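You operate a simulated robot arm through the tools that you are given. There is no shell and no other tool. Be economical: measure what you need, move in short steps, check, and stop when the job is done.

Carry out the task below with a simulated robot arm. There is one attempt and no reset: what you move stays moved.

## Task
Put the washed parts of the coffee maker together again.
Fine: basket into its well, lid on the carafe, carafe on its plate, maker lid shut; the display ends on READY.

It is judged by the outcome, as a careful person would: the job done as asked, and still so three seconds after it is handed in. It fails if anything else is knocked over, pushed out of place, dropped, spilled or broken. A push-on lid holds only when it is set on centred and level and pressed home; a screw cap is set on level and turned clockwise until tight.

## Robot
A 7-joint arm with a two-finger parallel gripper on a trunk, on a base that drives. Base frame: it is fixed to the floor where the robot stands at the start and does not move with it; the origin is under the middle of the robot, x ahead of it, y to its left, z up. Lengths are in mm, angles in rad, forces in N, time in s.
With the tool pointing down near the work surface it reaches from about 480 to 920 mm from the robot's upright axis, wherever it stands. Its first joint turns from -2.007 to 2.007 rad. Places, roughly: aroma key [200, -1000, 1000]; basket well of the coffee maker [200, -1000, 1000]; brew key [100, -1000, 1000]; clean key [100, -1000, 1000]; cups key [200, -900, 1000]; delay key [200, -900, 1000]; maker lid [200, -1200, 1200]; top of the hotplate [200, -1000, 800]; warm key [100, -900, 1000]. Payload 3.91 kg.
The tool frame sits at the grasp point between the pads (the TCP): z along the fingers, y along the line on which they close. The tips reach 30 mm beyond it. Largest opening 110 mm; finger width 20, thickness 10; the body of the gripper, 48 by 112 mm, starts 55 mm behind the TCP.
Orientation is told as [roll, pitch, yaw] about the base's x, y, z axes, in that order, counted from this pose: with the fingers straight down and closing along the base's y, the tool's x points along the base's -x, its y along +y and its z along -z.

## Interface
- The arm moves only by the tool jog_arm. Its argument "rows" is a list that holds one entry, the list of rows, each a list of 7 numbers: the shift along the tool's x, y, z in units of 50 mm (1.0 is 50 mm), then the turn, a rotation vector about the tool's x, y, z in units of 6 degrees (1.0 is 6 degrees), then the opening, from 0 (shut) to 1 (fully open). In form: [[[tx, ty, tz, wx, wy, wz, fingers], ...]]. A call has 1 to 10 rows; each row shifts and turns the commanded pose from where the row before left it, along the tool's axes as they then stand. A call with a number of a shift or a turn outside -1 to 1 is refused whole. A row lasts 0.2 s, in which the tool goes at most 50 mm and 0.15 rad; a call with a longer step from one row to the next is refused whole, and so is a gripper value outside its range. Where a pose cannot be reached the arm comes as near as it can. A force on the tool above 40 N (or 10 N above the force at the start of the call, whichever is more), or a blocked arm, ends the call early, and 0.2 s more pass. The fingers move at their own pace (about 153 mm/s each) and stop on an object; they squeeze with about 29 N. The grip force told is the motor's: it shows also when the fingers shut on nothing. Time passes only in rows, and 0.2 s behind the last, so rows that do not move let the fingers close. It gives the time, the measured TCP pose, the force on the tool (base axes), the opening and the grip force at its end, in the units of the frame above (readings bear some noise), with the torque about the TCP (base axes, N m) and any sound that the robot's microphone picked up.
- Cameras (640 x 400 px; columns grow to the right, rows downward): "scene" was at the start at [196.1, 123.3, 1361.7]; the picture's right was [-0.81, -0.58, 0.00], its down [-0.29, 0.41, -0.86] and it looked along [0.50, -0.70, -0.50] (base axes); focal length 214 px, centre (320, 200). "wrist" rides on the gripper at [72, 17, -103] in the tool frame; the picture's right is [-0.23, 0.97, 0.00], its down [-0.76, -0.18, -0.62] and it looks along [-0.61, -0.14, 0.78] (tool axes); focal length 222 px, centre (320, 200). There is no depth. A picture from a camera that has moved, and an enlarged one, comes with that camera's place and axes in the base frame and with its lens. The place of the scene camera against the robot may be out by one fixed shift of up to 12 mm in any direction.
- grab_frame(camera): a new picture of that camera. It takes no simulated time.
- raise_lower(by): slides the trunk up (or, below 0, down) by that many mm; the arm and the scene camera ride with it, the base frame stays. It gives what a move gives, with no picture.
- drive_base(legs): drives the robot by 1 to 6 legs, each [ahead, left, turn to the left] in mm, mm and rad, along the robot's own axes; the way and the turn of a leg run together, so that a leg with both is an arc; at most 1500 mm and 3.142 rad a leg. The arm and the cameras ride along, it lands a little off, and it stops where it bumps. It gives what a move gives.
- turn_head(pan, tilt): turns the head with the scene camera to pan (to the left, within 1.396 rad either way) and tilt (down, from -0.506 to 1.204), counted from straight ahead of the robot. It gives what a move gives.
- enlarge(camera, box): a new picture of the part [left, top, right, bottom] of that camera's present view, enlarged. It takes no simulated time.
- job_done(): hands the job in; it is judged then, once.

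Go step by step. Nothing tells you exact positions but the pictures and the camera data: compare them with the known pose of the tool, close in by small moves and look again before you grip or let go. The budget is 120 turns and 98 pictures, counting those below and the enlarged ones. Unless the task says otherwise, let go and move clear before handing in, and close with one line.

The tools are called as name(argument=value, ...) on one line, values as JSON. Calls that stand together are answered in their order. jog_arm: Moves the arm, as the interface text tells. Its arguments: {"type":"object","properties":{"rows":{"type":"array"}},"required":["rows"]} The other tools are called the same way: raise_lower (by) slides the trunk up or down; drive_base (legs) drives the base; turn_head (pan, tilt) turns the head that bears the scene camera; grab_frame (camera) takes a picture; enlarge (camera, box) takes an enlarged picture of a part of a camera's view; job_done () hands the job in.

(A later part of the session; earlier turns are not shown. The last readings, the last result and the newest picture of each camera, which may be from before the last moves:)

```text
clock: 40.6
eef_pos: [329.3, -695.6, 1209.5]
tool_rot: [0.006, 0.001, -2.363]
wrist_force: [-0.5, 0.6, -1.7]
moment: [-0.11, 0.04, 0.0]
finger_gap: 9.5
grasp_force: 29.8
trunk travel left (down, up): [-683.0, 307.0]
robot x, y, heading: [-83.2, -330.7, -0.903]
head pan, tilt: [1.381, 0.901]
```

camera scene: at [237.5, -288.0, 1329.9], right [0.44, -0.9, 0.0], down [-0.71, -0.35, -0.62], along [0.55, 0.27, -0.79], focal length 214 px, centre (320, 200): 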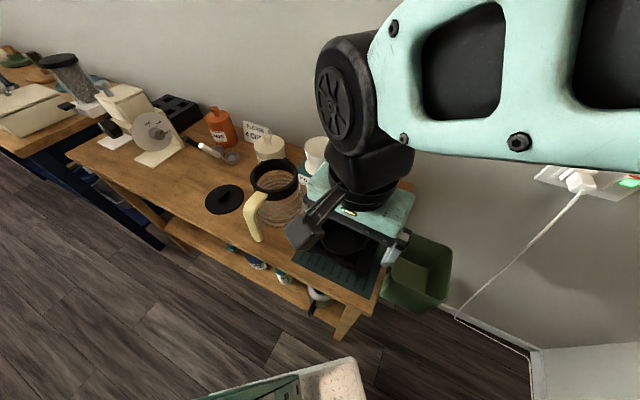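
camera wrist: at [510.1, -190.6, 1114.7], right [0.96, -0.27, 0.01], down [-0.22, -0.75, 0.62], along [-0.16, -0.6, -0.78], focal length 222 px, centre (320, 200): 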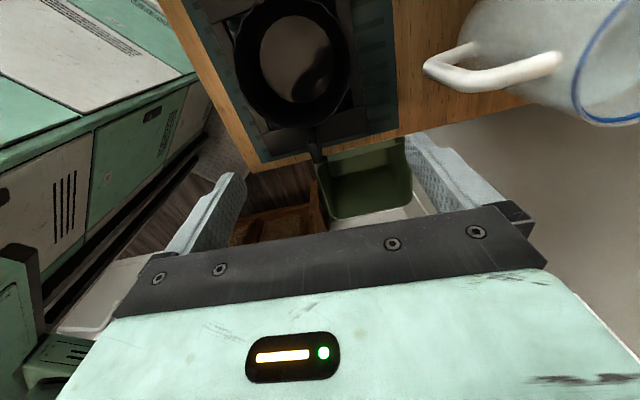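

On to the hover above the well, then look with both cameras.

jog_arm(rows=[[[-0.8066, 0.1288, 0, 0, 0, 0.7435, 0], [-0.794, 0.191, 0, 0, 0, 0.7435, 0], [-0.777, 0.252, 0, 0, 0, 0.7435, 0], [-0.755, 0.312, 0, 0, 0, 0.7435, 0], [-0.728, 0.37, 0, 0, 0, 0.7435, 0], [-0.6975, 0.425, 0, 0, 0, 0.7435, 0], [-0.6625, 0.478, 0, 0, 0, 0.7435, 0], [-0.623, 0.528, 0, 0, 0, 0.7435, 0], [-0.58, 0.575, 0, 0, 0, 0.7435, 0], [-0.5335, 0.6185, 0, 0, 0, 0.7435, 0]]])

turn_head(pan=-0.3, tilt=0.45)

grab_frame(camera="wrist")

enlarge(camera="scene", box=[340, 90, 500, 250])

```text
clock: 42.8
eef_pos: [86.2, -1026.1, 1210.2]
tool_rot: [0.004, 0.003, 3.142]
wrist_force: [0.8, 0.7, -1.3]
moment: [-0.02, 0.09, 0.01]
finger_gap: 9.6
grasp_force: 29.3
trunk travel left (down, up): [-683.0, 307.0]
robot x, y, heading: [-84.3, -328.1, -0.896]
head pan, tilt: [1.381, 0.901]
```

```text
clock: 44.5
eef_pos: [86.3, -1027.3, 1210.8]
tool_rot: [0.003, 0.004, -3.143]
wrist_force: [0.2, -0.8, -2.2]
moment: [0.0, 0.07, 0.0]
finger_gap: 9.7
grasp_force: 28.6
trunk travel left (down, up): [-683.0, 307.0]
robot x, y, heading: [-80.2, -328.0, -0.901]
head pan, tilt: [-0.3, 0.45]
```

```text
59 pictures are left
camera wrist: at [158.4, -1042.9, 1313.7], right [-0.23, -0.97, 0.0], down [-0.76, 0.18, 0.62], along [-0.6, 0.14, -0.79], focal length 222 px, centre (320, 200)
```

wrist: 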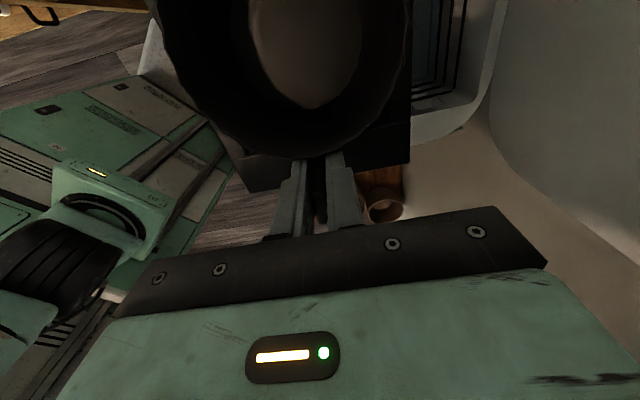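

```text
2.50 times, centred on (420, 170) of scene
camera zoom: at [203.4, -407.1, 1368.7], right [-0.93, -0.36, 0.0], down [-0.16, 0.41, -0.9], along [0.33, -0.84, -0.44], focal length 536 px, centre (70, 275)
```

zoom: 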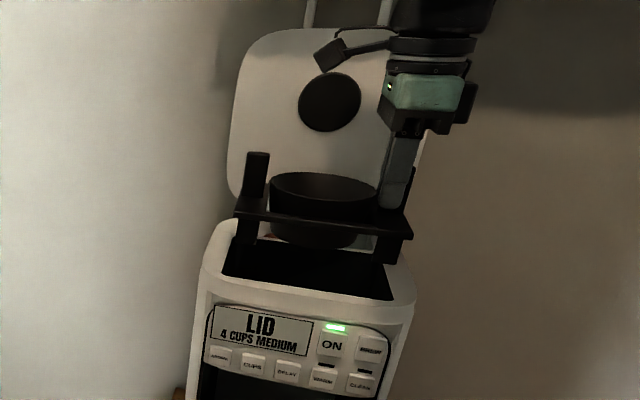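

The basket hovers right above the well and is level. I lower it 22 mm to just above the rim and inspect the alignment.

jog_arm(rows=[[[-0.06, 0, 0.22, 0, 0, 0, 0], [0, 0, 0.22, 0, 0, 0, 0], [0, 0, 0, 0, 0, 0, 0]]])

enlarge(camera="scene", box=[365, 140, 465, 220])

enlarge(camera="wrist", box=[120, 0, 520, 220])

```text
clock: 45.4
eef_pos: [82.4, -1026.9, 1187.9]
tool_rot: [0.003, 0.007, -3.143]
wrist_force: [1.2, -0.5, -0.8]
moment: [-0.02, 0.14, 0.0]
finger_gap: 9.6
grasp_force: 29.1
trunk travel left (down, up): [-683.0, 307.0]
robot x, y, heading: [-78.9, -329.7, -0.896]
head pan, tilt: [-0.3, 0.45]
```

```text
5.00 times, centred on (415, 180) of scene
camera zoom: at [203.4, -407.1, 1368.8], right [-0.93, -0.36, 0.0], down [-0.16, 0.41, -0.9], along [0.33, -0.84, -0.44], focal length 1072 px, centre (-155, 300)
```

zoom: 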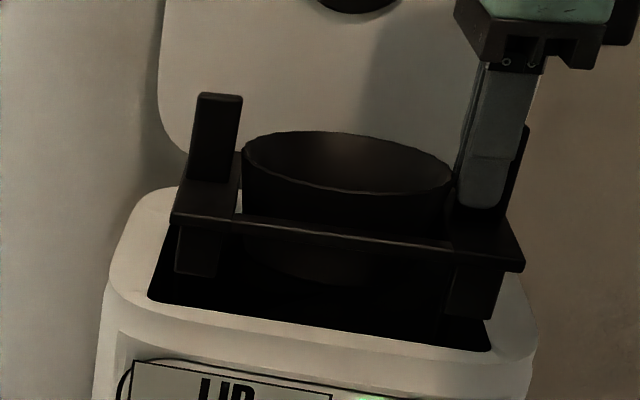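

```text
1.60 times, centred on (320, 110) of wrist
camera zoom: at [155.7, -1042.9, 1291.8], right [-0.23, -0.97, 0.0], down [-0.76, 0.18, 0.62], along [-0.6, 0.14, -0.79], focal length 355 px, centre (320, 344)
```

zoom: 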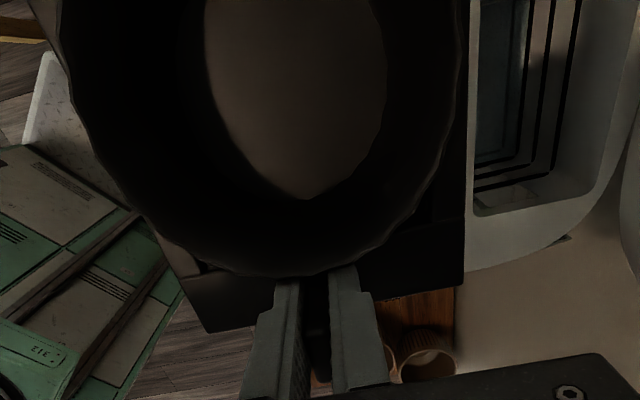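

Basket needs about +5 mm in x and -3 mm in y. I apply this and lower so that the legs just enter.

jog_arm(rows=[[[0.1, 0.06, 0.1, 0, 0, 0, 0], [0, 0, 0.2, 0, 0, 0, 0], [0, 0, 0.2, 0, 0, 0, 0], [0, 0, 0, 0, 0, 0, 0]]])

enlarge(camera="scene", box=[365, 140, 465, 220])

enlarge(camera="wrist", box=[160, 60, 480, 220])

```text
clock: 46.4
eef_pos: [88.8, -1029.9, 1163.6]
tool_rot: [0.003, 0.004, 3.143]
wrist_force: [0.2, -0.2, -2.1]
moment: [0.0, 0.07, -0.02]
finger_gap: 9.6
grasp_force: 29.1
trunk travel left (down, up): [-683.0, 307.0]
robot x, y, heading: [-81.7, -327.5, -0.9]
head pan, tilt: [-0.3, 0.45]
```

```text
5.00 times, centred on (415, 180) of scene
camera zoom: at [203.4, -407.1, 1368.8], right [-0.93, -0.36, 0.0], down [-0.16, 0.41, -0.9], along [0.33, -0.84, -0.44], focal length 1072 px, centre (-155, 300)
```

zoom: 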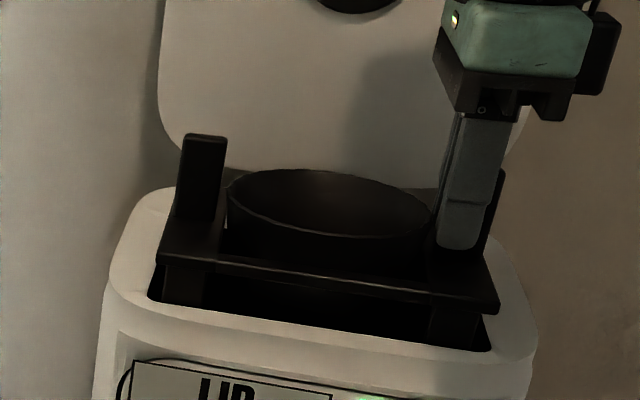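

```text
2.00 times, centred on (320, 140) of wrist
camera zoom: at [160.2, -1046.1, 1266.4], right [-0.23, -0.97, 0.0], down [-0.76, 0.18, 0.62], along [-0.6, 0.14, -0.79], focal length 444 px, centre (320, 320)
```

zoom: 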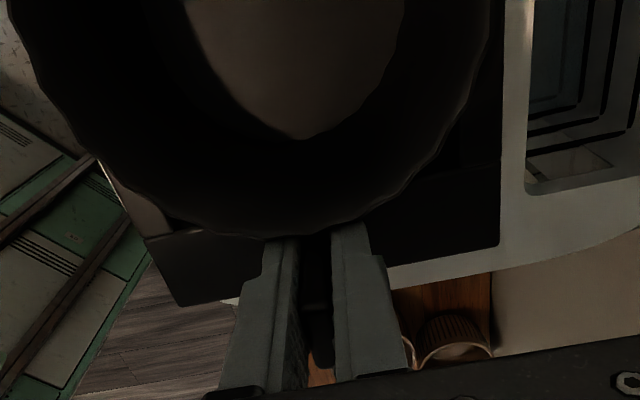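

Estimates now put the plate at x 74–238, y -1089…-971 against the well 73–240, -1091…-969: centred. I lower gently.

jog_arm(rows=[[[0, 0, 0.15, 0, 0, 0, 0], [0, 0, 0.15, 0, 0, 0, 0], [0, 0, 0.15, 0, 0, 0, 0], [0, 0, 0.15, 0, 0, 0, 0], [0, 0, 0, 0, 0, 0, 0]]])

enlarge(camera="scene", box=[365, 140, 465, 220])

```text
clock: 47.5
eef_pos: [89.0, -1030.8, 1133.5]
tool_rot: [0.005, 0.005, 3.142]
wrist_force: [-0.6, -15.3, 3.7]
moment: [-0.21, 0.06, -0.12]
finger_gap: 9.7
grasp_force: 29.0
trunk travel left (down, up): [-683.0, 307.0]
robot x, y, heading: [-83.5, -330.0, -0.899]
head pan, tilt: [-0.3, 0.45]
```

```text
5.00 times, centred on (415, 180) of scene
camera zoom: at [203.3, -407.9, 1368.8], right [-0.93, -0.36, 0.0], down [-0.16, 0.41, -0.9], along [0.33, -0.84, -0.44], focal length 1072 px, centre (-155, 300)
```

zoom: 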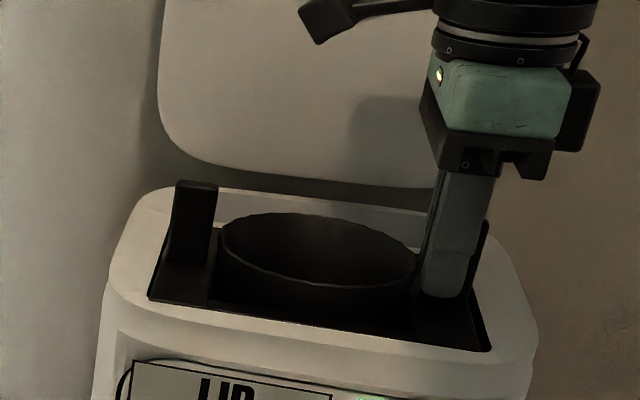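

The plate is entering the well but rubs at the front (-15 N in y). I ease it 1.5 mm back and continue down.

jog_arm(rows=[[[0, 0.03, 0, 0, 0, 0, 0], [0, 0, 0.1, 0, 0, 0, 0], [0, 0, 0.1, 0, 0, 0, 0], [0, 0, 0.1, 0, 0, 0, 0], [0, 0, 0, 0, 0, 0, 0]]])

```text
clock: 48.8
eef_pos: [89.0, -1030.9, 1118.0]
tool_rot: [0.005, 0.005, -3.141]
wrist_force: [-0.5, -8.8, 1.1]
moment: [-0.19, 0.07, -0.19]
finger_gap: 9.8
grasp_force: 28.9
trunk travel left (down, up): [-683.0, 307.0]
robot x, y, heading: [-77.5, -332.3, -0.898]
head pan, tilt: [-0.3, 0.45]
```

jog_arm(rows=[[[0, 0.02, 0.1, 0, 0, 0, 0], [0, 0, 0.15, 0, 0, 0, 0], [0, 0, 0.15, 0, 0, 0, 0], [0, 0, 0.15, 0, 0, 0, 0], [0, 0, 0.1, 0, 0, 0, 0], [0, 0, 0, 0, 0, 0, 0]]])

enlarge(camera="scene", box=[365, 140, 465, 220])

```text
clock: 50.1
eef_pos: [89.2, -1032.9, 1084.8]
tool_rot: [0.003, 0.002, -3.141]
wrist_force: [0.3, 0.7, -1.0]
moment: [0.01, 0.06, -0.03]
finger_gap: 9.7
grasp_force: 29.2
trunk travel left (down, up): [-683.0, 307.0]
robot x, y, heading: [-79.1, -329.2, -0.903]
head pan, tilt: [-0.3, 0.45]
```

```text
5.00 times, centred on (415, 180) of scene
camera zoom: at [203.4, -407.1, 1368.7], right [-0.93, -0.36, 0.0], down [-0.16, 0.41, -0.9], along [0.33, -0.84, -0.44], focal length 1072 px, centre (-155, 300)
```

zoom: 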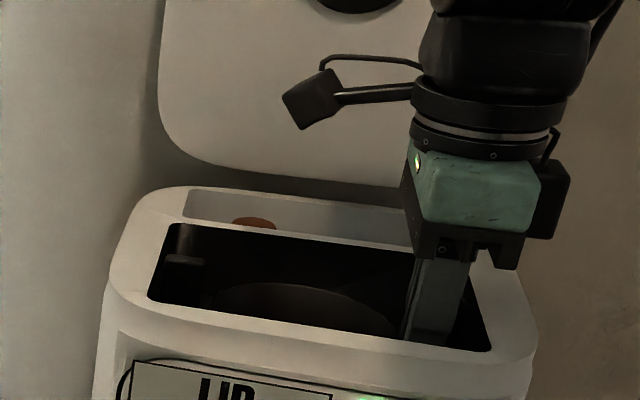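

Sliding freely. Down slowly until it seats.

jog_arm(rows=[[[0, 0, 0.08, 0, 0, 0, 0], [0, 0, 0.08, 0, 0, 0, 0], [0, 0, 0.08, 0, 0, 0, 0], [0, 0, 0, 0, 0, 0, 0]]])

```text
clock: 51.1
eef_pos: [89.7, -1034.2, 1073.4]
tool_rot: [0.003, 0.006, -3.141]
wrist_force: [-0.8, 0.3, -2.0]
moment: [0.02, 0.1, 0.0]
finger_gap: 9.7
grasp_force: 29.7
trunk travel left (down, up): [-683.0, 307.0]
robot x, y, heading: [-78.0, -333.8, -0.906]
head pan, tilt: [-0.3, 0.45]
```

jog_arm(rows=[[[0, 0, 0.06, 0, 0, 0, 0], [0, 0, 0.06, 0, 0, 0, 0], [0, 0, 0.06, 0, 0, 0, 0], [0, 0, 0, 0, 0, 0, 0]]])

enlarge(camera="scene", box=[365, 140, 465, 220])

```text
clock: 52.1
eef_pos: [89.3, -1031.8, 1067.3]
tool_rot: [0.007, 0.005, 3.141]
wrist_force: [0.8, -4.5, 32.2]
moment: [0.79, -0.02, -0.04]
finger_gap: 9.7
grasp_force: 29.0
trunk travel left (down, up): [-683.0, 307.0]
robot x, y, heading: [-81.3, -331.5, -0.903]
head pan, tilt: [-0.3, 0.45]
```

```text
5.00 times, centred on (415, 180) of scene
camera zoom: at [203.1, -406.1, 1369.1], right [-0.93, -0.36, 0.0], down [-0.16, 0.41, -0.9], along [0.33, -0.84, -0.43], focal length 1072 px, centre (-155, 300)
```

zoom: 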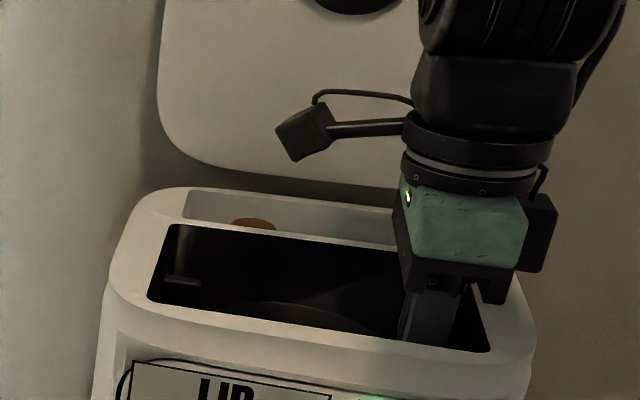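

Contact (32 N up) at about the expected seat depth. I ease off, open the fingers slightly and lift clear.

jog_arm(rows=[[[0, 0, -0.06, 0, 0, 0, 0], [0, 0, 0, 0, 0, 0, 0.15], [0, 0, 0, 0, 0, 0, 0.3], [0, 0, 0, 0, 0, 0, 0.3], [0, 0, -0.2, 0, 0, 0, 0.3], [0, 0, -0.4, 0, 0, 0, 0.3], [0, 0, -0.7, 0, 0, 0, 0.3], [0, 0, -0.9, 0, 0, 0, 0.3], [0, 0, -0.9, 0, 0, 0, 0.3]]])

enlarge(camera="scene", box=[365, 140, 465, 220])

grab_frame(camera="wrist")

```text
clock: 54.1
eef_pos: [89.6, -1032.8, 1221.8]
tool_rot: [0.002, 0.003, -3.143]
wrist_force: [0.3, 0.4, 0.0]
moment: [0.02, -0.01, 0.0]
finger_gap: 33.0
grasp_force: 0.1
trunk travel left (down, up): [-683.0, 307.0]
robot x, y, heading: [-78.2, -332.5, -0.9]
head pan, tilt: [-0.3, 0.45]
```

```text
5.00 times, centred on (415, 180) of scene
camera zoom: at [203.4, -407.3, 1368.7], right [-0.93, -0.36, 0.0], down [-0.16, 0.41, -0.9], along [0.33, -0.84, -0.44], focal length 1072 px, centre (-155, 300)
```

zoom: 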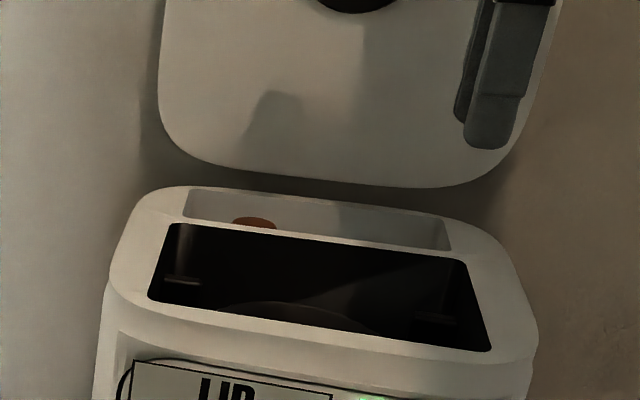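

```text
49 pictures are left
camera wrist: at [160.3, -1049.1, 1325.3], right [-0.23, -0.97, 0.0], down [-0.76, 0.18, 0.62], along [-0.6, 0.14, -0.79], focal length 222 px, centre (320, 200)
```

wrist: 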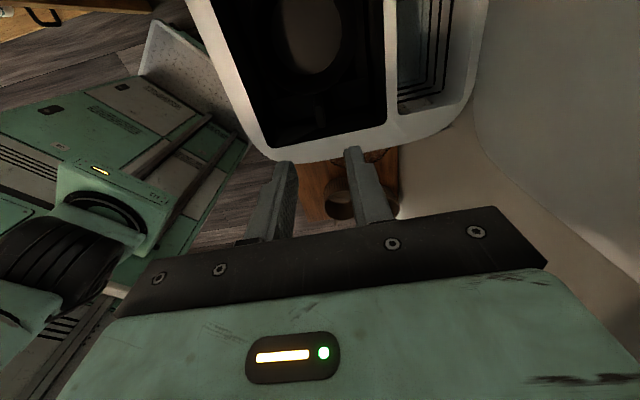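

The basket sits in the well. The display still asks for the lid; a shelf hangs above the lid, so I take the lid's handle with the tool horizontal. I back off and pitch the tool to point at the wall.

jog_arm(rows=[[[0.3, -0.665, -0.39, 0, 0, 0, 0.4], [0.3, -0.665, -0.39, 0, 0, 0, 0.4], [0.3, -0.665, -0.39, 0, 0, 0, 0.4], [0.3, -0.665, -0.39, 0, 0, 0, 0.4], [0, 0, 0, -1, 0, 0, 0.4], [0, 0, 0, -1, 0, 0, 0.4], [0, 0, 0, -1, 0, 0, 0.4], [0, 0, 0, -1, 0, 0, 0.4], [0, 0, 0, -1, 0, 0, 0.4], [0, 0, 0, -1, 0, 0, 0.4]]])

jog_arm(rows=[[[0, 0, 0, -1, 0, 0, 0.4], [0, 0, 0, -1, 0, 0, 0.4], [0, 0, 0, -1, 0, 0, 0.4], [0, 0, 0, -1, 0, 0, 0.4], [0, 0, 0, -1, 0, 0, 0.4], [0, 0, 0, -1, 0, 0, 0.4], [0, 0, 0, -1, 0, 0, 0.4], [0, 0, 0, -1, 0, 0, 0.4], [0, 0, 0, -1, 0, 0, 0.4]]])

grab_frame(camera="wrist")

grab_frame(camera="scene")

```text
clock: 56.4
eef_pos: [149.3, -900.7, 1300.2]
tool_rot: [0.634, 0.006, 3.142]
wrist_force: [-0.2, -1.5, -0.4]
moment: [0.03, 0.01, 0.01]
finger_gap: 44.2
grasp_force: 0.1
trunk travel left (down, up): [-683.0, 307.0]
robot x, y, heading: [-83.0, -329.3, -0.897]
head pan, tilt: [-0.3, 0.45]
```

```text
clock: 58.4
eef_pos: [175.2, -999.3, 1437.0]
tool_rot: [1.376, -0.006, -3.135]
wrist_force: [0.5, -0.6, 0.2]
moment: [0.0, 0.03, -0.02]
finger_gap: 44.1
grasp_force: 0.2
out of reach, approached as far as the arm can: row 2, 4, 5, 6, 7, 8, 9
trunk travel left (down, up): [-683.0, 307.0]
robot x, y, heading: [-81.3, -331.6, -0.9]
head pan, tilt: [-0.3, 0.45]
```

```text
48 pictures are left
camera wrist: at [247.2, -899.9, 1471.7], right [-0.22, -0.19, 0.96], down [-0.77, 0.64, -0.05], along [-0.6, -0.74, -0.29], focal length 222 px, centre (320, 200)
```

wrist: 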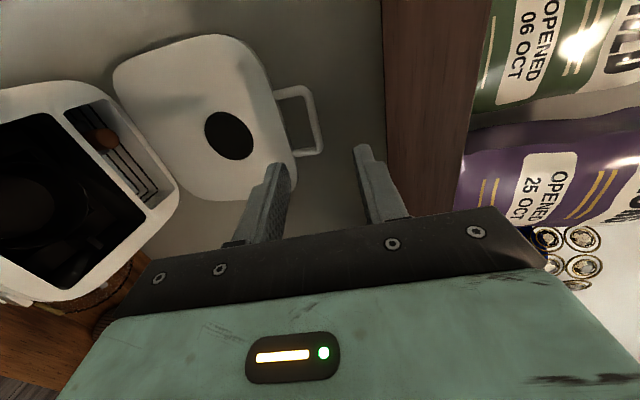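

```text
47 pictures are left
camera scene: at [203.2, -407.0, 1368.7], right [-0.93, -0.36, 0.0], down [-0.16, 0.41, -0.9], along [0.33, -0.84, -0.44], focal length 214 px, centre (320, 200)
```

scene: 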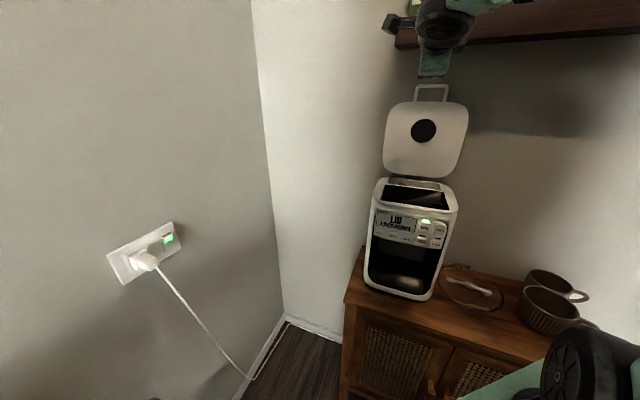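

The arm was too folded there. The handle bar is at about (160,-1163,1391), the shelf underside at 1475. I drive the base back 130 mm so the horizontal tool can follow the whole arc.

drive_base(legs=[[-101, 81, 0]])

jog_arm(rows=[[[0, 0, 0, 0, 0, 0, 0.4]]])

```text
clock: 59.6
eef_pos: [177.4, -868.8, 1435.4]
tool_rot: [1.375, -0.008, -3.137]
wrist_force: [-0.4, 0.6, -0.1]
moment: [0.03, 0.02, -0.02]
finger_gap: 44.0
grasp_force: 0.0
trunk travel left (down, up): [-683.0, 307.0]
robot x, y, heading: [-78.1, -200.9, -0.894]
head pan, tilt: [-0.3, 0.45]
```

```text
clock: 60.0
eef_pos: [176.6, -868.8, 1436.0]
tool_rot: [1.376, -0.006, -3.134]
wrist_force: [-0.5, 0.6, -0.2]
moment: [0.02, -0.01, 0.03]
finger_gap: 44.1
grasp_force: 0.1
trunk travel left (down, up): [-683.0, 307.0]
robot x, y, heading: [-75.9, -200.3, -0.899]
head pan, tilt: [-0.3, 0.45]
```

jog_arm(rows=[[[0, 0, 0, -0.93, 0, 0, 0.4], [0, 0, 0, -0.93, 0, 0, 0.4], [-0.068, -0.18, 0.9, 0, 0, 0, 0.4], [-0.068, -0.18, 0.9, 0, 0, 0, 0.4], [-0.068, -0.18, 0.9, 0, 0, 0, 0.4], [-0.068, -0.18, 0.9, 0, 0, 0, 0.4], [-0.068, -0.18, 0.9, 0, 0, 0, 0.4], [0, 0, 0, 0, 0, 0, 0.4]]])

grab_frame(camera="wrist")

grab_frame(camera="scene")

```text
clock: 61.8
eef_pos: [135.8, -992.1, 1478.7]
tool_rot: [1.504, -0.011, -3.134]
wrist_force: [0.4, 0.4, -0.4]
moment: [0.0, -0.03, 0.02]
finger_gap: 44.1
grasp_force: 0.1
out of reach, approached as far as the arm can: row 1, 2, 3, 4, 5, 6, 7
trunk travel left (down, up): [-683.0, 307.0]
robot x, y, heading: [-79.9, -197.6, -0.899]
head pan, tilt: [-0.3, 0.45]
```

```text
46 pictures are left
camera wrist: at [208.2, -889.4, 1500.2], right [-0.22, -0.07, 0.97], down [-0.77, 0.63, -0.13], along [-0.6, -0.78, -0.19], focal length 222 px, centre (320, 200)
```

wrist: 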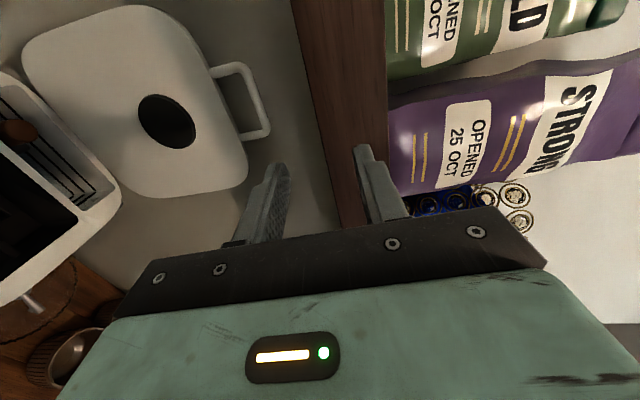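

```text
45 pictures are left
camera scene: at [204.6, -277.2, 1368.8], right [-0.93, -0.36, 0.0], down [-0.16, 0.41, -0.9], along [0.33, -0.84, -0.44], focal length 214 px, centre (320, 200)
```

scene: 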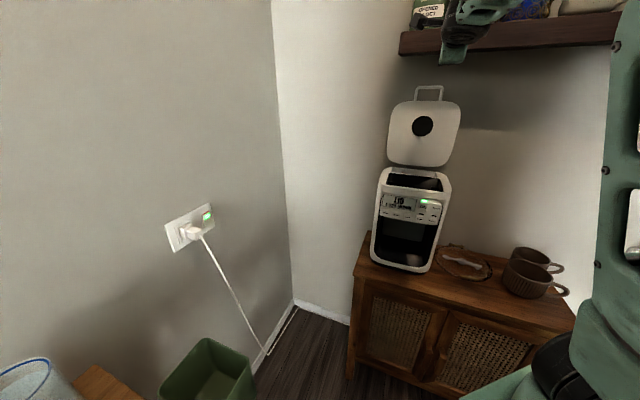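

The arm cannot hold the tool level at this height because it is folded; lowering the trunk should help. I first retreat from the shelf.

jog_arm(rows=[[[0, 0, -0.8, 0, 0, 0, 0.4], [0, 0, -0.8, 0, 0, 0, 0.4], [0, 0, -0.8, 0, 0, 0, 0.4]]])

raise_lower(by=-250)

```text
clock: 62.6
eef_pos: [139.7, -875.1, 1500.0]
tool_rot: [1.505, -0.016, -3.135]
wrist_force: [2.8, 1.8, 0.4]
moment: [0.02, 0.02, -0.22]
finger_gap: 44.3
grasp_force: 0.1
out of reach, approached as far as the arm can: row 1, 2, 3
trunk travel left (down, up): [-683.0, 307.0]
robot x, y, heading: [-80.3, -198.8, -0.901]
head pan, tilt: [-0.3, 0.45]
```

```text
clock: 65.2
eef_pos: [137.3, -876.2, 1251.4]
tool_rot: [1.505, -0.012, -3.134]
wrist_force: [-0.4, 0.6, -0.4]
moment: [-0.02, 0.02, -0.02]
finger_gap: 43.7
grasp_force: 0.1
trunk travel left (down, up): [-433.0, 557.0]
robot x, y, heading: [-77.1, -202.6, -0.9]
head pan, tilt: [-0.3, 0.45]
```

jog_arm(rows=[[[0.1, 0.93, 0, -0.6, 0, 0, 0.4], [0.1, 0.93, 0, 0, 0, 0, 0.4], [0.1, 0.93, 0, 0, 0, 0, 0.4], [0.1, 0, 0.8, 0, 0, 0, 0.4], [0, 0, 0.8, 0, 0, 0, 0.4], [0, 0, 0.8, 0, 0, 0, 0.4], [0, 0, 0.8, 0, 0, 0, 0.4], [0, 0, 0.8, 0, 0, 0, 0.4]]])

enlarge(camera="wrist", box=[100, 0, 480, 240])

grab_frame(camera="scene")

```text
clock: 67.0
eef_pos: [160.2, -1080.4, 1388.7]
tool_rot: [1.569, -0.011, -3.132]
wrist_force: [-0.3, 0.5, 0.7]
moment: [0.09, 0.0, 0.02]
finger_gap: 43.8
grasp_force: 0.1
trunk travel left (down, up): [-433.0, 557.0]
robot x, y, heading: [-82.6, -198.5, -0.9]
head pan, tilt: [-0.3, 0.45]
```

```text
1.67 times, centred on (290, 120) of wrist
camera zoom: at [231.4, -975.6, 1404.3], right [-0.22, 0.0, 0.98], down [-0.77, 0.62, -0.17], along [-0.6, -0.79, -0.14], focal length 370 px, centre (370, 333)
```

zoom: 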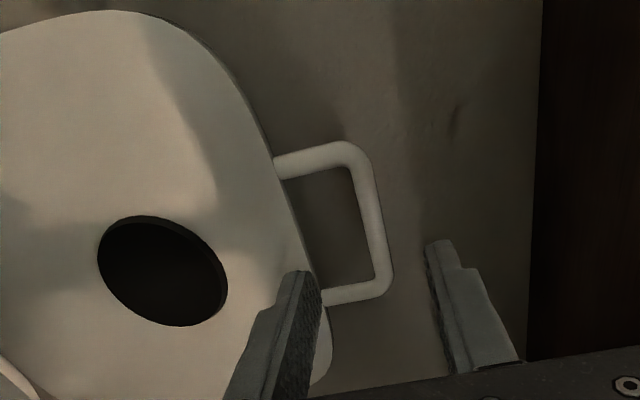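

```text
43 pictures are left
camera scene: at [204.5, -276.8, 1118.8], right [-0.93, -0.36, 0.0], down [-0.16, 0.41, -0.9], along [0.33, -0.84, -0.43], focal length 214 px, centre (320, 200)
```

scene: 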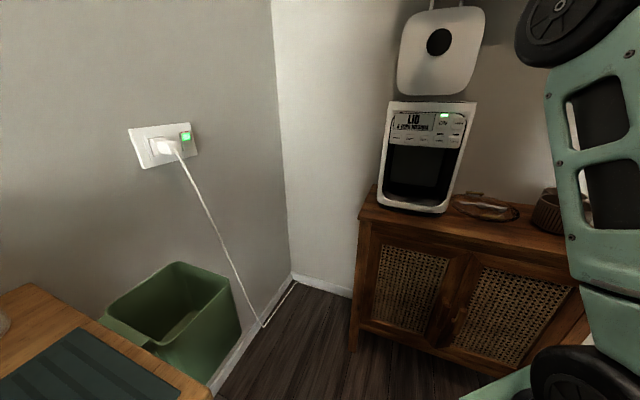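

The bar (z ≈1387, y ≈-1163) lies between the fingers' heights. I advance 62 mm so that it lies between the pads, and check.

jog_arm(rows=[[[0, 0, 0.5, 0, 0, 0, 0.4], [0, 0, 0.5, 0, 0, 0, 0.4], [0, 0, 0.24, 0, 0, 0, 0.4], [0, 0, 0, 0, 0, 0, 0.4]]])

enlarge(camera="wrist", box=[180, 60, 480, 240])

```text
clock: 68.0
eef_pos: [151.9, -1120.6, 1375.7]
tool_rot: [1.566, -0.014, -3.132]
wrist_force: [0.0, -0.1, -0.9]
moment: [0.01, 0.01, 0.0]
finger_gap: 43.8
grasp_force: 0.0
out of reach, approached as far as the arm can: row 2, 3
trunk travel left (down, up): [-433.0, 557.0]
robot x, y, heading: [-77.9, -201.8, -0.9]
head pan, tilt: [-0.3, 0.45]
```

```text
2.13 times, centred on (330, 150) of wrist
camera zoom: at [223.6, -1015.6, 1391.2], right [-0.22, -0.01, 0.98], down [-0.77, 0.62, -0.17], along [-0.6, -0.79, -0.14], focal length 474 px, centre (299, 307)
```

zoom: 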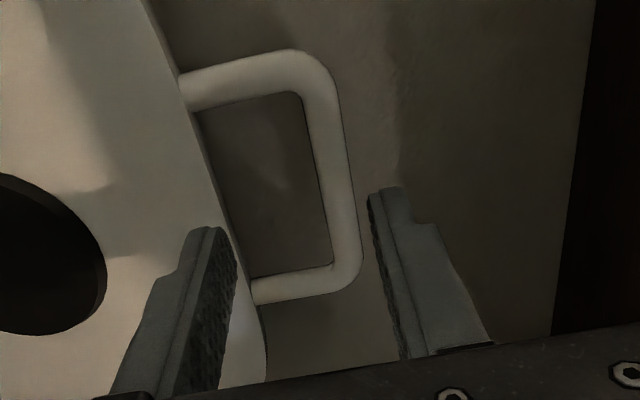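

Just out of reach; I retract, move the base 70 mm nearer, and retry.

jog_arm(rows=[[[0, 0, -0.6, 0, 0, 0, 0.4], [0, 0, -0.8, 0, 0, 0, 0.4], [0, 0, -0.8, 0, 0, 0, 0.4]]])

drive_base(legs=[[55, -43, 0]])

```text
clock: 68.8
eef_pos: [151.1, -1011.1, 1375.4]
tool_rot: [1.565, -0.012, -3.135]
wrist_force: [0.2, 0.1, -0.3]
moment: [-0.05, 0.0, -0.02]
finger_gap: 44.0
grasp_force: 0.0
trunk travel left (down, up): [-433.0, 557.0]
robot x, y, heading: [-80.4, -200.8, -0.903]
head pan, tilt: [-0.3, 0.45]
```

```text
clock: 69.8
eef_pos: [152.8, -1079.9, 1376.7]
tool_rot: [1.568, -0.014, -3.132]
wrist_force: [0.2, 0.1, -0.5]
moment: [0.01, 0.02, -0.02]
finger_gap: 44.2
grasp_force: 0.0
trunk travel left (down, up): [-433.0, 557.0]
robot x, y, heading: [-79.9, -271.7, -0.901]
head pan, tilt: [-0.3, 0.45]
```

jog_arm(rows=[[[0.14, 0.22, 0, 0, 0, 0, 0.4], [0, 0, 0.5, 0, 0, 0, 0.4], [0, 0, 0.5, 0, 0, 0, 0.4], [0, 0, 0.24, 0, 0, 0, 0.4], [0, 0, 0, 0, 0, 0, 0.4]]])

enlarge(camera="wrist", box=[180, 60, 480, 240])

```text
clock: 71.0
eef_pos: [159.8, -1142.4, 1387.4]
tool_rot: [1.567, -0.014, -3.133]
wrist_force: [0.5, 0.4, -0.2]
moment: [0.01, -0.02, -0.01]
finger_gap: 43.9
grasp_force: 0.0
trunk travel left (down, up): [-433.0, 557.0]
robot x, y, heading: [-78.2, -271.5, -0.9]
head pan, tilt: [-0.3, 0.45]
```

```text
2.13 times, centred on (330, 150) of wrist
camera zoom: at [231.4, -1038.1, 1403.5], right [-0.22, -0.01, 0.98], down [-0.77, 0.62, -0.17], along [-0.6, -0.79, -0.14], focal length 474 px, centre (299, 307)
```

zoom: 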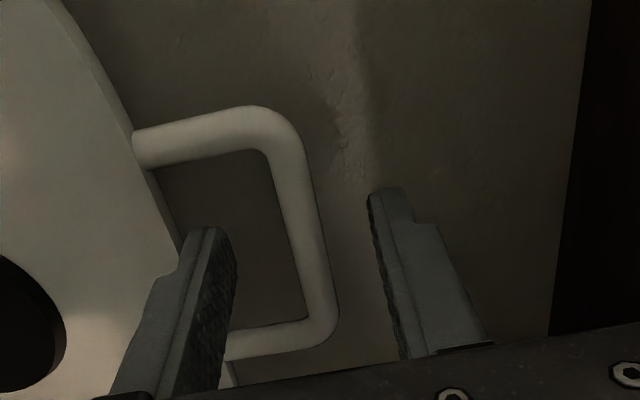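

The bar is between the pads in height, but near the tips; advance 14 mm more and then close.

jog_arm(rows=[[[0, 0, 0.28, 0, 0, 0, 0.4], [0, 0, 0, 0, 0, 0, 0.4], [0, 0, 0, 0, 0, 0, 0.2], [0, 0, 0, 0, 0, 0, 0.1], [0, 0, 0, 0, 0, 0, 0], [0, 0, 0, 0, 0, 0, 0]]])

enlarge(camera="wrist", box=[180, 60, 480, 240])

```text
clock: 72.4
eef_pos: [160.3, -1157.0, 1388.3]
tool_rot: [1.57, -0.012, -3.131]
wrist_force: [0.6, -0.1, 6.3]
moment: [-0.16, -0.52, 0.15]
finger_gap: 11.7
grasp_force: 45.6
trunk travel left (down, up): [-433.0, 557.0]
robot x, y, heading: [-78.1, -272.1, -0.896]
head pan, tilt: [-0.3, 0.45]
```

```text
2.13 times, centred on (330, 150) of wrist
camera zoom: at [231.5, -1051.6, 1404.4], right [-0.22, 0.0, 0.98], down [-0.77, 0.62, -0.17], along [-0.6, -0.79, -0.14], focal length 474 px, centre (299, 307)
```

zoom: 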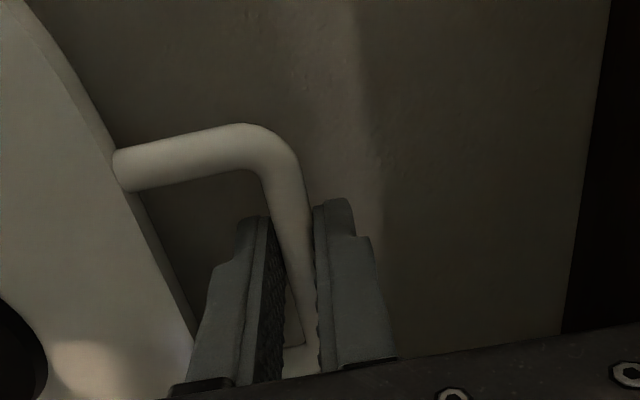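

Bar gripped (12 mm). I lead it along the hinge arc (radius ≈276 mm), first 20°.

jog_arm(rows=[[[0, -0.021, -0.481, 0, 0, 0, 0], [0, -0.063, -0.478, 0, 0, 0, 0], [0, -0.104, -0.47, 0, 0, 0, 0], [0, -0.145, -0.459, 0, 0, 0, 0]]])

grab_frame(camera="scene")

```text
clock: 73.4
eef_pos: [160.4, -1061.2, 1369.7]
tool_rot: [1.567, -0.013, -3.13]
wrist_force: [3.3, 0.4, 0.2]
moment: [0.01, -0.46, 1.0]
finger_gap: 11.5
grasp_force: 45.0
trunk travel left (down, up): [-433.0, 557.0]
robot x, y, heading: [-82.0, -270.3, -0.897]
head pan, tilt: [-0.3, 0.45]
```

```text
39 pictures are left
camera scene: at [205.2, -347.5, 1118.6], right [-0.93, -0.36, 0.0], down [-0.16, 0.41, -0.9], along [0.33, -0.84, -0.44], focal length 214 px, centre (320, 200)
```

scene: 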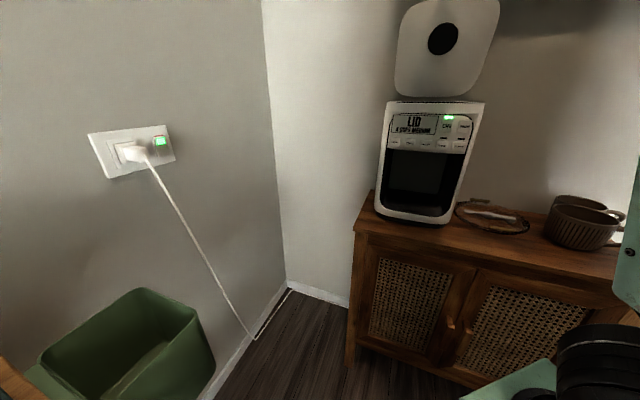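

The lid follows with low force. I continue to 50°.

jog_arm(rows=[[[0, -0.184, -0.445, 0, 0, 0, 0], [0, -0.222, -0.427, 0, 0, 0, 0], [0, -0.258, -0.406, 0, 0, 0, 0], [0, -0.293, -0.382, 0, 0, 0, 0], [0, -0.325, -0.356, 0, 0, 0, 0], [0, -0.355, -0.324, 0, 0, 0, 0]]])

```text
clock: 74.7
eef_pos: [159.3, -958.9, 1300.1]
tool_rot: [1.557, -0.007, -3.12]
wrist_force: [6.1, -11.1, -10.3]
moment: [0.29, -0.32, 0.14]
finger_gap: 11.6
grasp_force: 44.6
out of reach, approached as far as the arm can: row 6
trunk travel left (down, up): [-433.0, 557.0]
robot x, y, heading: [-81.5, -271.9, -0.9]
head pan, tilt: [-0.3, 0.45]
stopped in row 6: the force on the tool passed its limit at 48 N (the readings are from after the stop); the commanded pose is now the measured one
```

The arm gets too folded with a level tool. I pitch the tool about the bar by ~42° downward (the bar turns in the grip), which frees the wrist.

jog_arm(rows=[[[0, 0.027, 0, 1, 0, 0, 0], [0, 0.027, 0, 1, 0, 0, 0], [0, 0.027, 0, 1, 0, 0, 0], [0, 0.027, 0, 1, 0, 0, 0], [0, 0.027, 0, 1, 0, 0, 0], [0, 0.027, 0, 1, 0, 0, 0], [0, 0.027, 0, 1, 0, 0, 0]]])

grab_frame(camera="wrist")

grab_frame(camera="scene")

```text
clock: 76.3
eef_pos: [159.9, -957.2, 1313.9]
tool_rot: [0.827, -0.005, -3.116]
wrist_force: [15.7, 3.3, 3.5]
moment: [-0.19, -1.36, 0.13]
finger_gap: 11.9
grasp_force: 45.1
trunk travel left (down, up): [-433.0, 557.0]
robot x, y, heading: [-76.5, -267.5, -0.9]
head pan, tilt: [-0.3, 0.45]
```

```text
38 pictures are left
camera wrist: at [231.3, -892.7, 1395.0], right [-0.21, -0.66, 0.72], down [-0.77, 0.56, 0.3], along [-0.6, -0.49, -0.63], focal length 222 px, centre (320, 200)
```

wrist: 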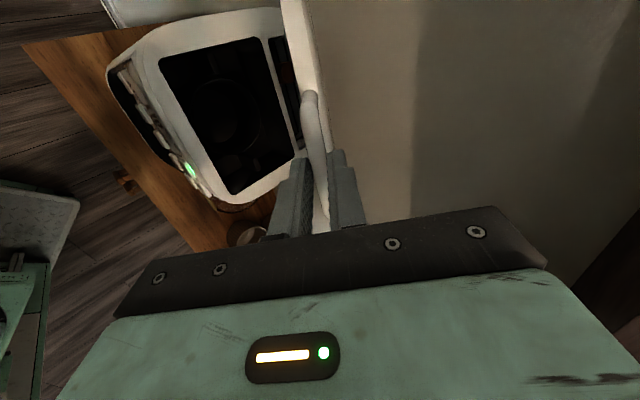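

```text
37 pictures are left
camera scene: at [206.0, -347.0, 1118.7], right [-0.93, -0.36, 0.0], down [-0.16, 0.41, -0.9], along [0.33, -0.84, -0.44], focal length 214 px, centre (320, 200)
```

scene: 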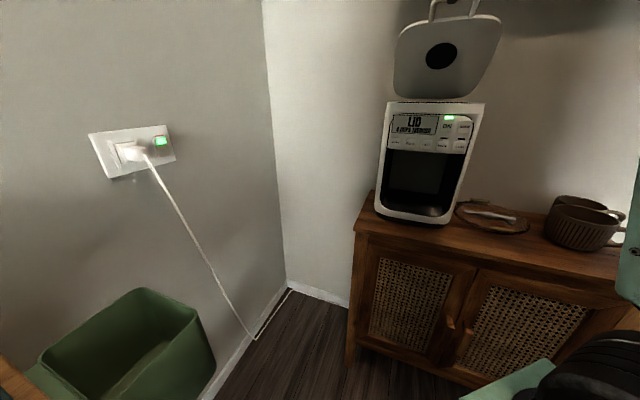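

The lid is held at about 45°; a refit gives hinge (-1168,1106) and radius 282. I continue to 75°.

jog_arm(rows=[[[0.04, -0.491, 0.001, 0, 0, 0, 0], [0, -0.492, 0.045, 0, 0, 0, 0], [0, -0.484, 0.086, 0, 0, 0, 0], [0, -0.475, 0.127, 0, 0, 0, 0], [0, -0.461, 0.169, 0, 0, 0, 0], [0, -0.446, 0.209, 0, 0, 0, 0]]])

```text
clock: 77.5
eef_pos: [159.0, -902.5, 1218.2]
tool_rot: [0.825, -0.007, -3.124]
wrist_force: [8.1, -16.3, -6.4]
moment: [-0.05, -0.59, -0.73]
finger_gap: 11.7
grasp_force: 45.1
trunk travel left (down, up): [-433.0, 557.0]
robot x, y, heading: [-77.0, -269.7, -0.899]
head pan, tilt: [-0.3, 0.45]
stopped in row 5: the force on the tool passed its limit at 42 N (the readings are from after the stop); the commanded pose is now the measured one
```

Force built up from the tight grip. I loosen to a cage around the bar so the lid rests on the lower finger, then lower it further.

jog_arm(rows=[[[0, 0, 0, 0, 0, 0, 0.2], [0, 0, 0, 0, 0, 0, 0.2], [0, -0.445, 0.19, 0, 0, 0, 0.2], [0, -0.426, 0.228, 0, 0, 0, 0.2], [0, 0, 0, 0, 0, 0, 0.2]]])

grab_frame(camera="scene")

enlarge(camera="wrist", box=[120, 0, 480, 230])

```text
clock: 78.7
eef_pos: [157.8, -887.0, 1174.4]
tool_rot: [0.827, -0.007, -3.122]
wrist_force: [-0.6, 0.2, -0.2]
moment: [-0.03, 0.03, -0.01]
finger_gap: 22.3
grasp_force: 0.5
trunk travel left (down, up): [-433.0, 557.0]
robot x, y, heading: [-77.9, -269.9, -0.9]
head pan, tilt: [-0.3, 0.45]
```

```text
36 pictures are left
camera scene: at [205.3, -347.9, 1118.8], right [-0.93, -0.36, 0.0], down [-0.16, 0.41, -0.9], along [0.33, -0.84, -0.44], focal length 214 px, centre (320, 200)
```

scene: 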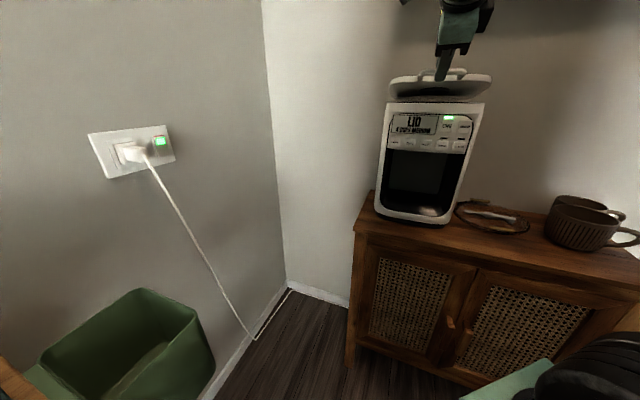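

```text
1.74 times, centred on (300, 115) of wrist
camera zoom: at [229.9, -820.6, 1255.2], right [-0.21, -0.66, 0.72], down [-0.77, 0.56, 0.3], along [-0.6, -0.49, -0.63], focal length 386 px, centre (355, 348)
```

zoom: 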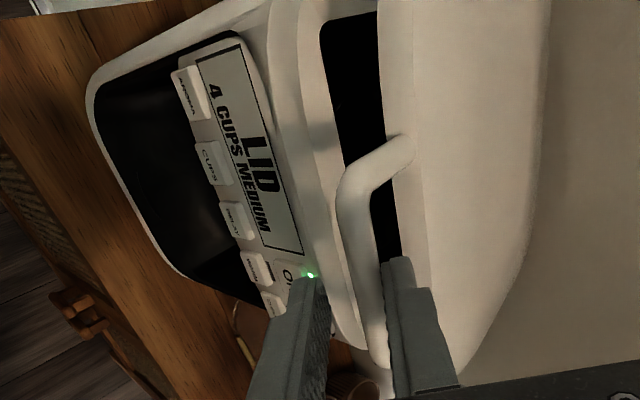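

Nearly shut. Continue lowering the last part.

jog_arm(rows=[[[0, -0.404, 0.263, 0, 0, 0, 0.2], [0, -0.38, 0.298, 0, 0, 0, 0.2], [0, 0, 0, 0, 0, 0, 0.2]]])

enlarge(camera="wrist", box=[120, 0, 480, 230])

enlarge(camera="scene", box=[360, 40, 520, 160])

```text
clock: 79.5
eef_pos: [158.5, -881.2, 1124.4]
tool_rot: [0.829, -0.007, -3.122]
wrist_force: [0.4, -0.2, -0.2]
moment: [0.0, 0.05, 0.03]
finger_gap: 22.0
grasp_force: 0.0
trunk travel left (down, up): [-433.0, 557.0]
robot x, y, heading: [-80.4, -271.4, -0.9]
head pan, tilt: [-0.3, 0.45]
```

```text
1.74 times, centred on (300, 115) of wrist
camera zoom: at [229.6, -815.1, 1206.8], right [-0.21, -0.66, 0.72], down [-0.77, 0.56, 0.3], along [-0.6, -0.49, -0.63], focal length 386 px, centre (355, 348)
```

zoom: 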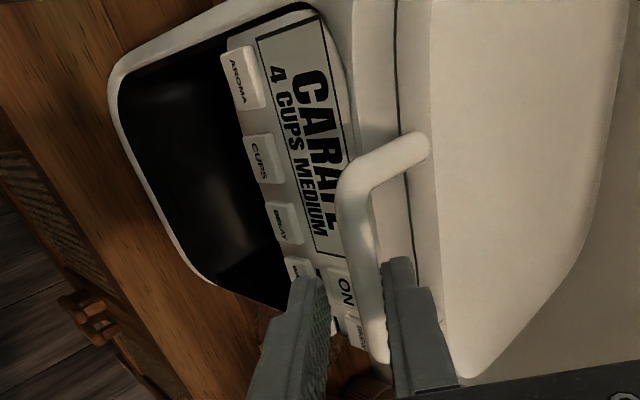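

```text
3.33 times, centred on (440, 100) of scene
camera zoom: at [205.3, -347.9, 1118.8], right [-0.93, -0.36, 0.0], down [-0.16, 0.41, -0.9], along [0.33, -0.84, -0.44], focal length 715 px, centre (-80, 533)
```

zoom: 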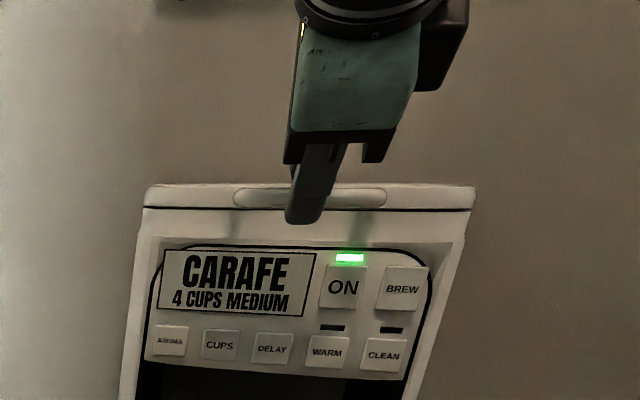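

The display now says CARAFE: lid shut and basket accepted. I withdraw along the fingers, turn the tool down, and travel back toward the table.

jog_arm(rows=[[[0, 0, -0.6, 0, 0, 0, 0.25], [0, 0, -0.9, 0, 0, 0, 0.25], [0, 0, -0.6, 0.99, 0, 0, 0.25], [0, 0, 0, 0.99, 0, 0, 0.25], [0, 0, 0, 0.99, 0, 0, 0.25], [0, 0, 0, 0.99, 0, 0, 0.25], [0, 0, 0, 0.99, 0, 0, 0.25], [0, 0, 0, 0.99, 0, 0, 0.25], [0, 0, 0, 0.99, 0, 0, 0.25], [0, 0, 0, 0.99, 0, 0, 0.25]]])

jog_arm(rows=[[[0.496, -0.563, 0, 0, 0, -1, 0.6], [0.5527, -0.508, 0, 0, 0, -1, 0.6], [0.602, -0.448, 0, 0, 0, -1, 0.6], [0.646, -0.3826, 0, 0, 0, -1, 0.6], [0.6826, -0.313, 0, 0, 0, -1, 0.6], [0.711, -0.24, 0, 0, 0, -1, 0.6], [0.7327, -0.164, 0, 0, 0, -1, 0.6], [0.7457, -0.087, 0, 0, 0, -1, 0.6], [0.751, -0.008, 0, 0, 0, -1, 0.6], [0.7475, 0.07, 0, 0, 0, -1, 0.6]]])

jog_arm(rows=[[[0.761, -0.235, 0, 0, 0, -1, 0.6], [0.781, -0.154, 0, 0, 0, -1, 0.6], [0.793, -0.072, 0, 0, 0, -1, 0.6], [0.796, 0.011, 0, 0, 0, -1, 0.6], [0.791, 0.0946, 0, 0, 0, -1, 0.6], [0.7765, 0.176, 0, 0, 0, -1, 0.6], [0.754, 0.2566, 0, 0, 0, -1, 0.6], [0.7227, 0.334, 0, 0, 0, -1, 0.6], [0.684, 0.408, 0, 0, 0, -1, 0.6], [0.6376, 0.477, 0, 0, 0, -1, 0.6]]])

```text
clock: 81.7
eef_pos: [158.5, -806.4, 1196.0]
tool_rot: [-0.004, -0.009, -3.122]
wrist_force: [-0.3, 0.4, 0.3]
moment: [-0.02, -0.03, -0.01]
finger_gap: 27.4
grasp_force: 0.0
out of reach, approached as far as the arm can: row 2
trunk travel left (down, up): [-433.0, 557.0]
robot x, y, heading: [-73.3, -268.3, -0.901]
head pan, tilt: [-0.3, 0.45]
```

```text
clock: 83.9
eef_pos: [383.1, -538.4, 1190.5]
tool_rot: [-0.006, 0.001, -2.143]
wrist_force: [-0.3, -0.3, -0.4]
moment: [0.02, 0.01, 0.02]
finger_gap: 66.3
grasp_force: 0.1
out of reach, approached as far as the arm can: row 10
trunk travel left (down, up): [-433.0, 557.0]
robot x, y, heading: [-80.0, -274.5, -0.894]
head pan, tilt: [-0.3, 0.45]
```

```text
clock: 86.1
eef_pos: [323.5, -295.5, 1192.9]
tool_rot: [0.007, 0.004, -1.253]
wrist_force: [0.2, 1.0, -0.7]
moment: [-0.01, -0.03, 0.01]
finger_gap: 65.7
grasp_force: 0.2
out of reach, approached as far as the arm can: row 2, 3, 4, 5, 6, 7, 8, 9, 10
trunk travel left (down, up): [-433.0, 557.0]
robot x, y, heading: [-79.1, -271.4, -0.9]
head pan, tilt: [-0.3, 0.45]
```

The arm drifted inward, seemingly stuck in a poor posture. I test a short outward move.

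jog_arm(rows=[[[-0.22, 0.665, 0, 0, 0, 0, 0.6], [-0.22, 0.665, 0, 0, 0, 0, 0.6], [-0.22, 0.665, 0, 0, 0, 0, 0.6]]])

turn_head(pan=1.2, tilt=0.6)

grab_frame(camera="scene")

```text
clock: 86.9
eef_pos: [369.7, -302.7, 1179.2]
tool_rot: [0.014, 0.005, -1.254]
wrist_force: [-1.2, 0.1, 1.1]
moment: [0.05, -0.11, -0.04]
finger_gap: 66.0
grasp_force: 0.2
out of reach, approached as far as the arm can: row 1, 2, 3
trunk travel left (down, up): [-433.0, 557.0]
robot x, y, heading: [-77.6, -272.7, -0.892]
head pan, tilt: [-0.3, 0.45]
```

```text
clock: 88.5
eef_pos: [370.5, -302.7, 1178.4]
tool_rot: [0.01, 0.006, -1.254]
wrist_force: [0.4, -0.7, -0.3]
moment: [-0.01, 0.03, 0.0]
finger_gap: 65.7
grasp_force: 0.1
trunk travel left (down, up): [-433.0, 557.0]
robot x, y, heading: [-77.3, -273.3, -0.898]
head pan, tilt: [1.201, 0.6]
```

```text
32 pictures are left
camera scene: at [256.4, -236.0, 1105.2], right [0.3, -0.96, 0.0], down [-0.54, -0.17, -0.83], along [0.79, 0.24, -0.56], focal length 214 px, centre (320, 200)
```

scene: 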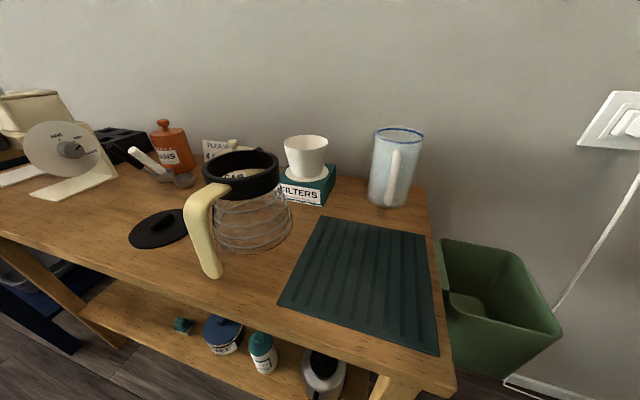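

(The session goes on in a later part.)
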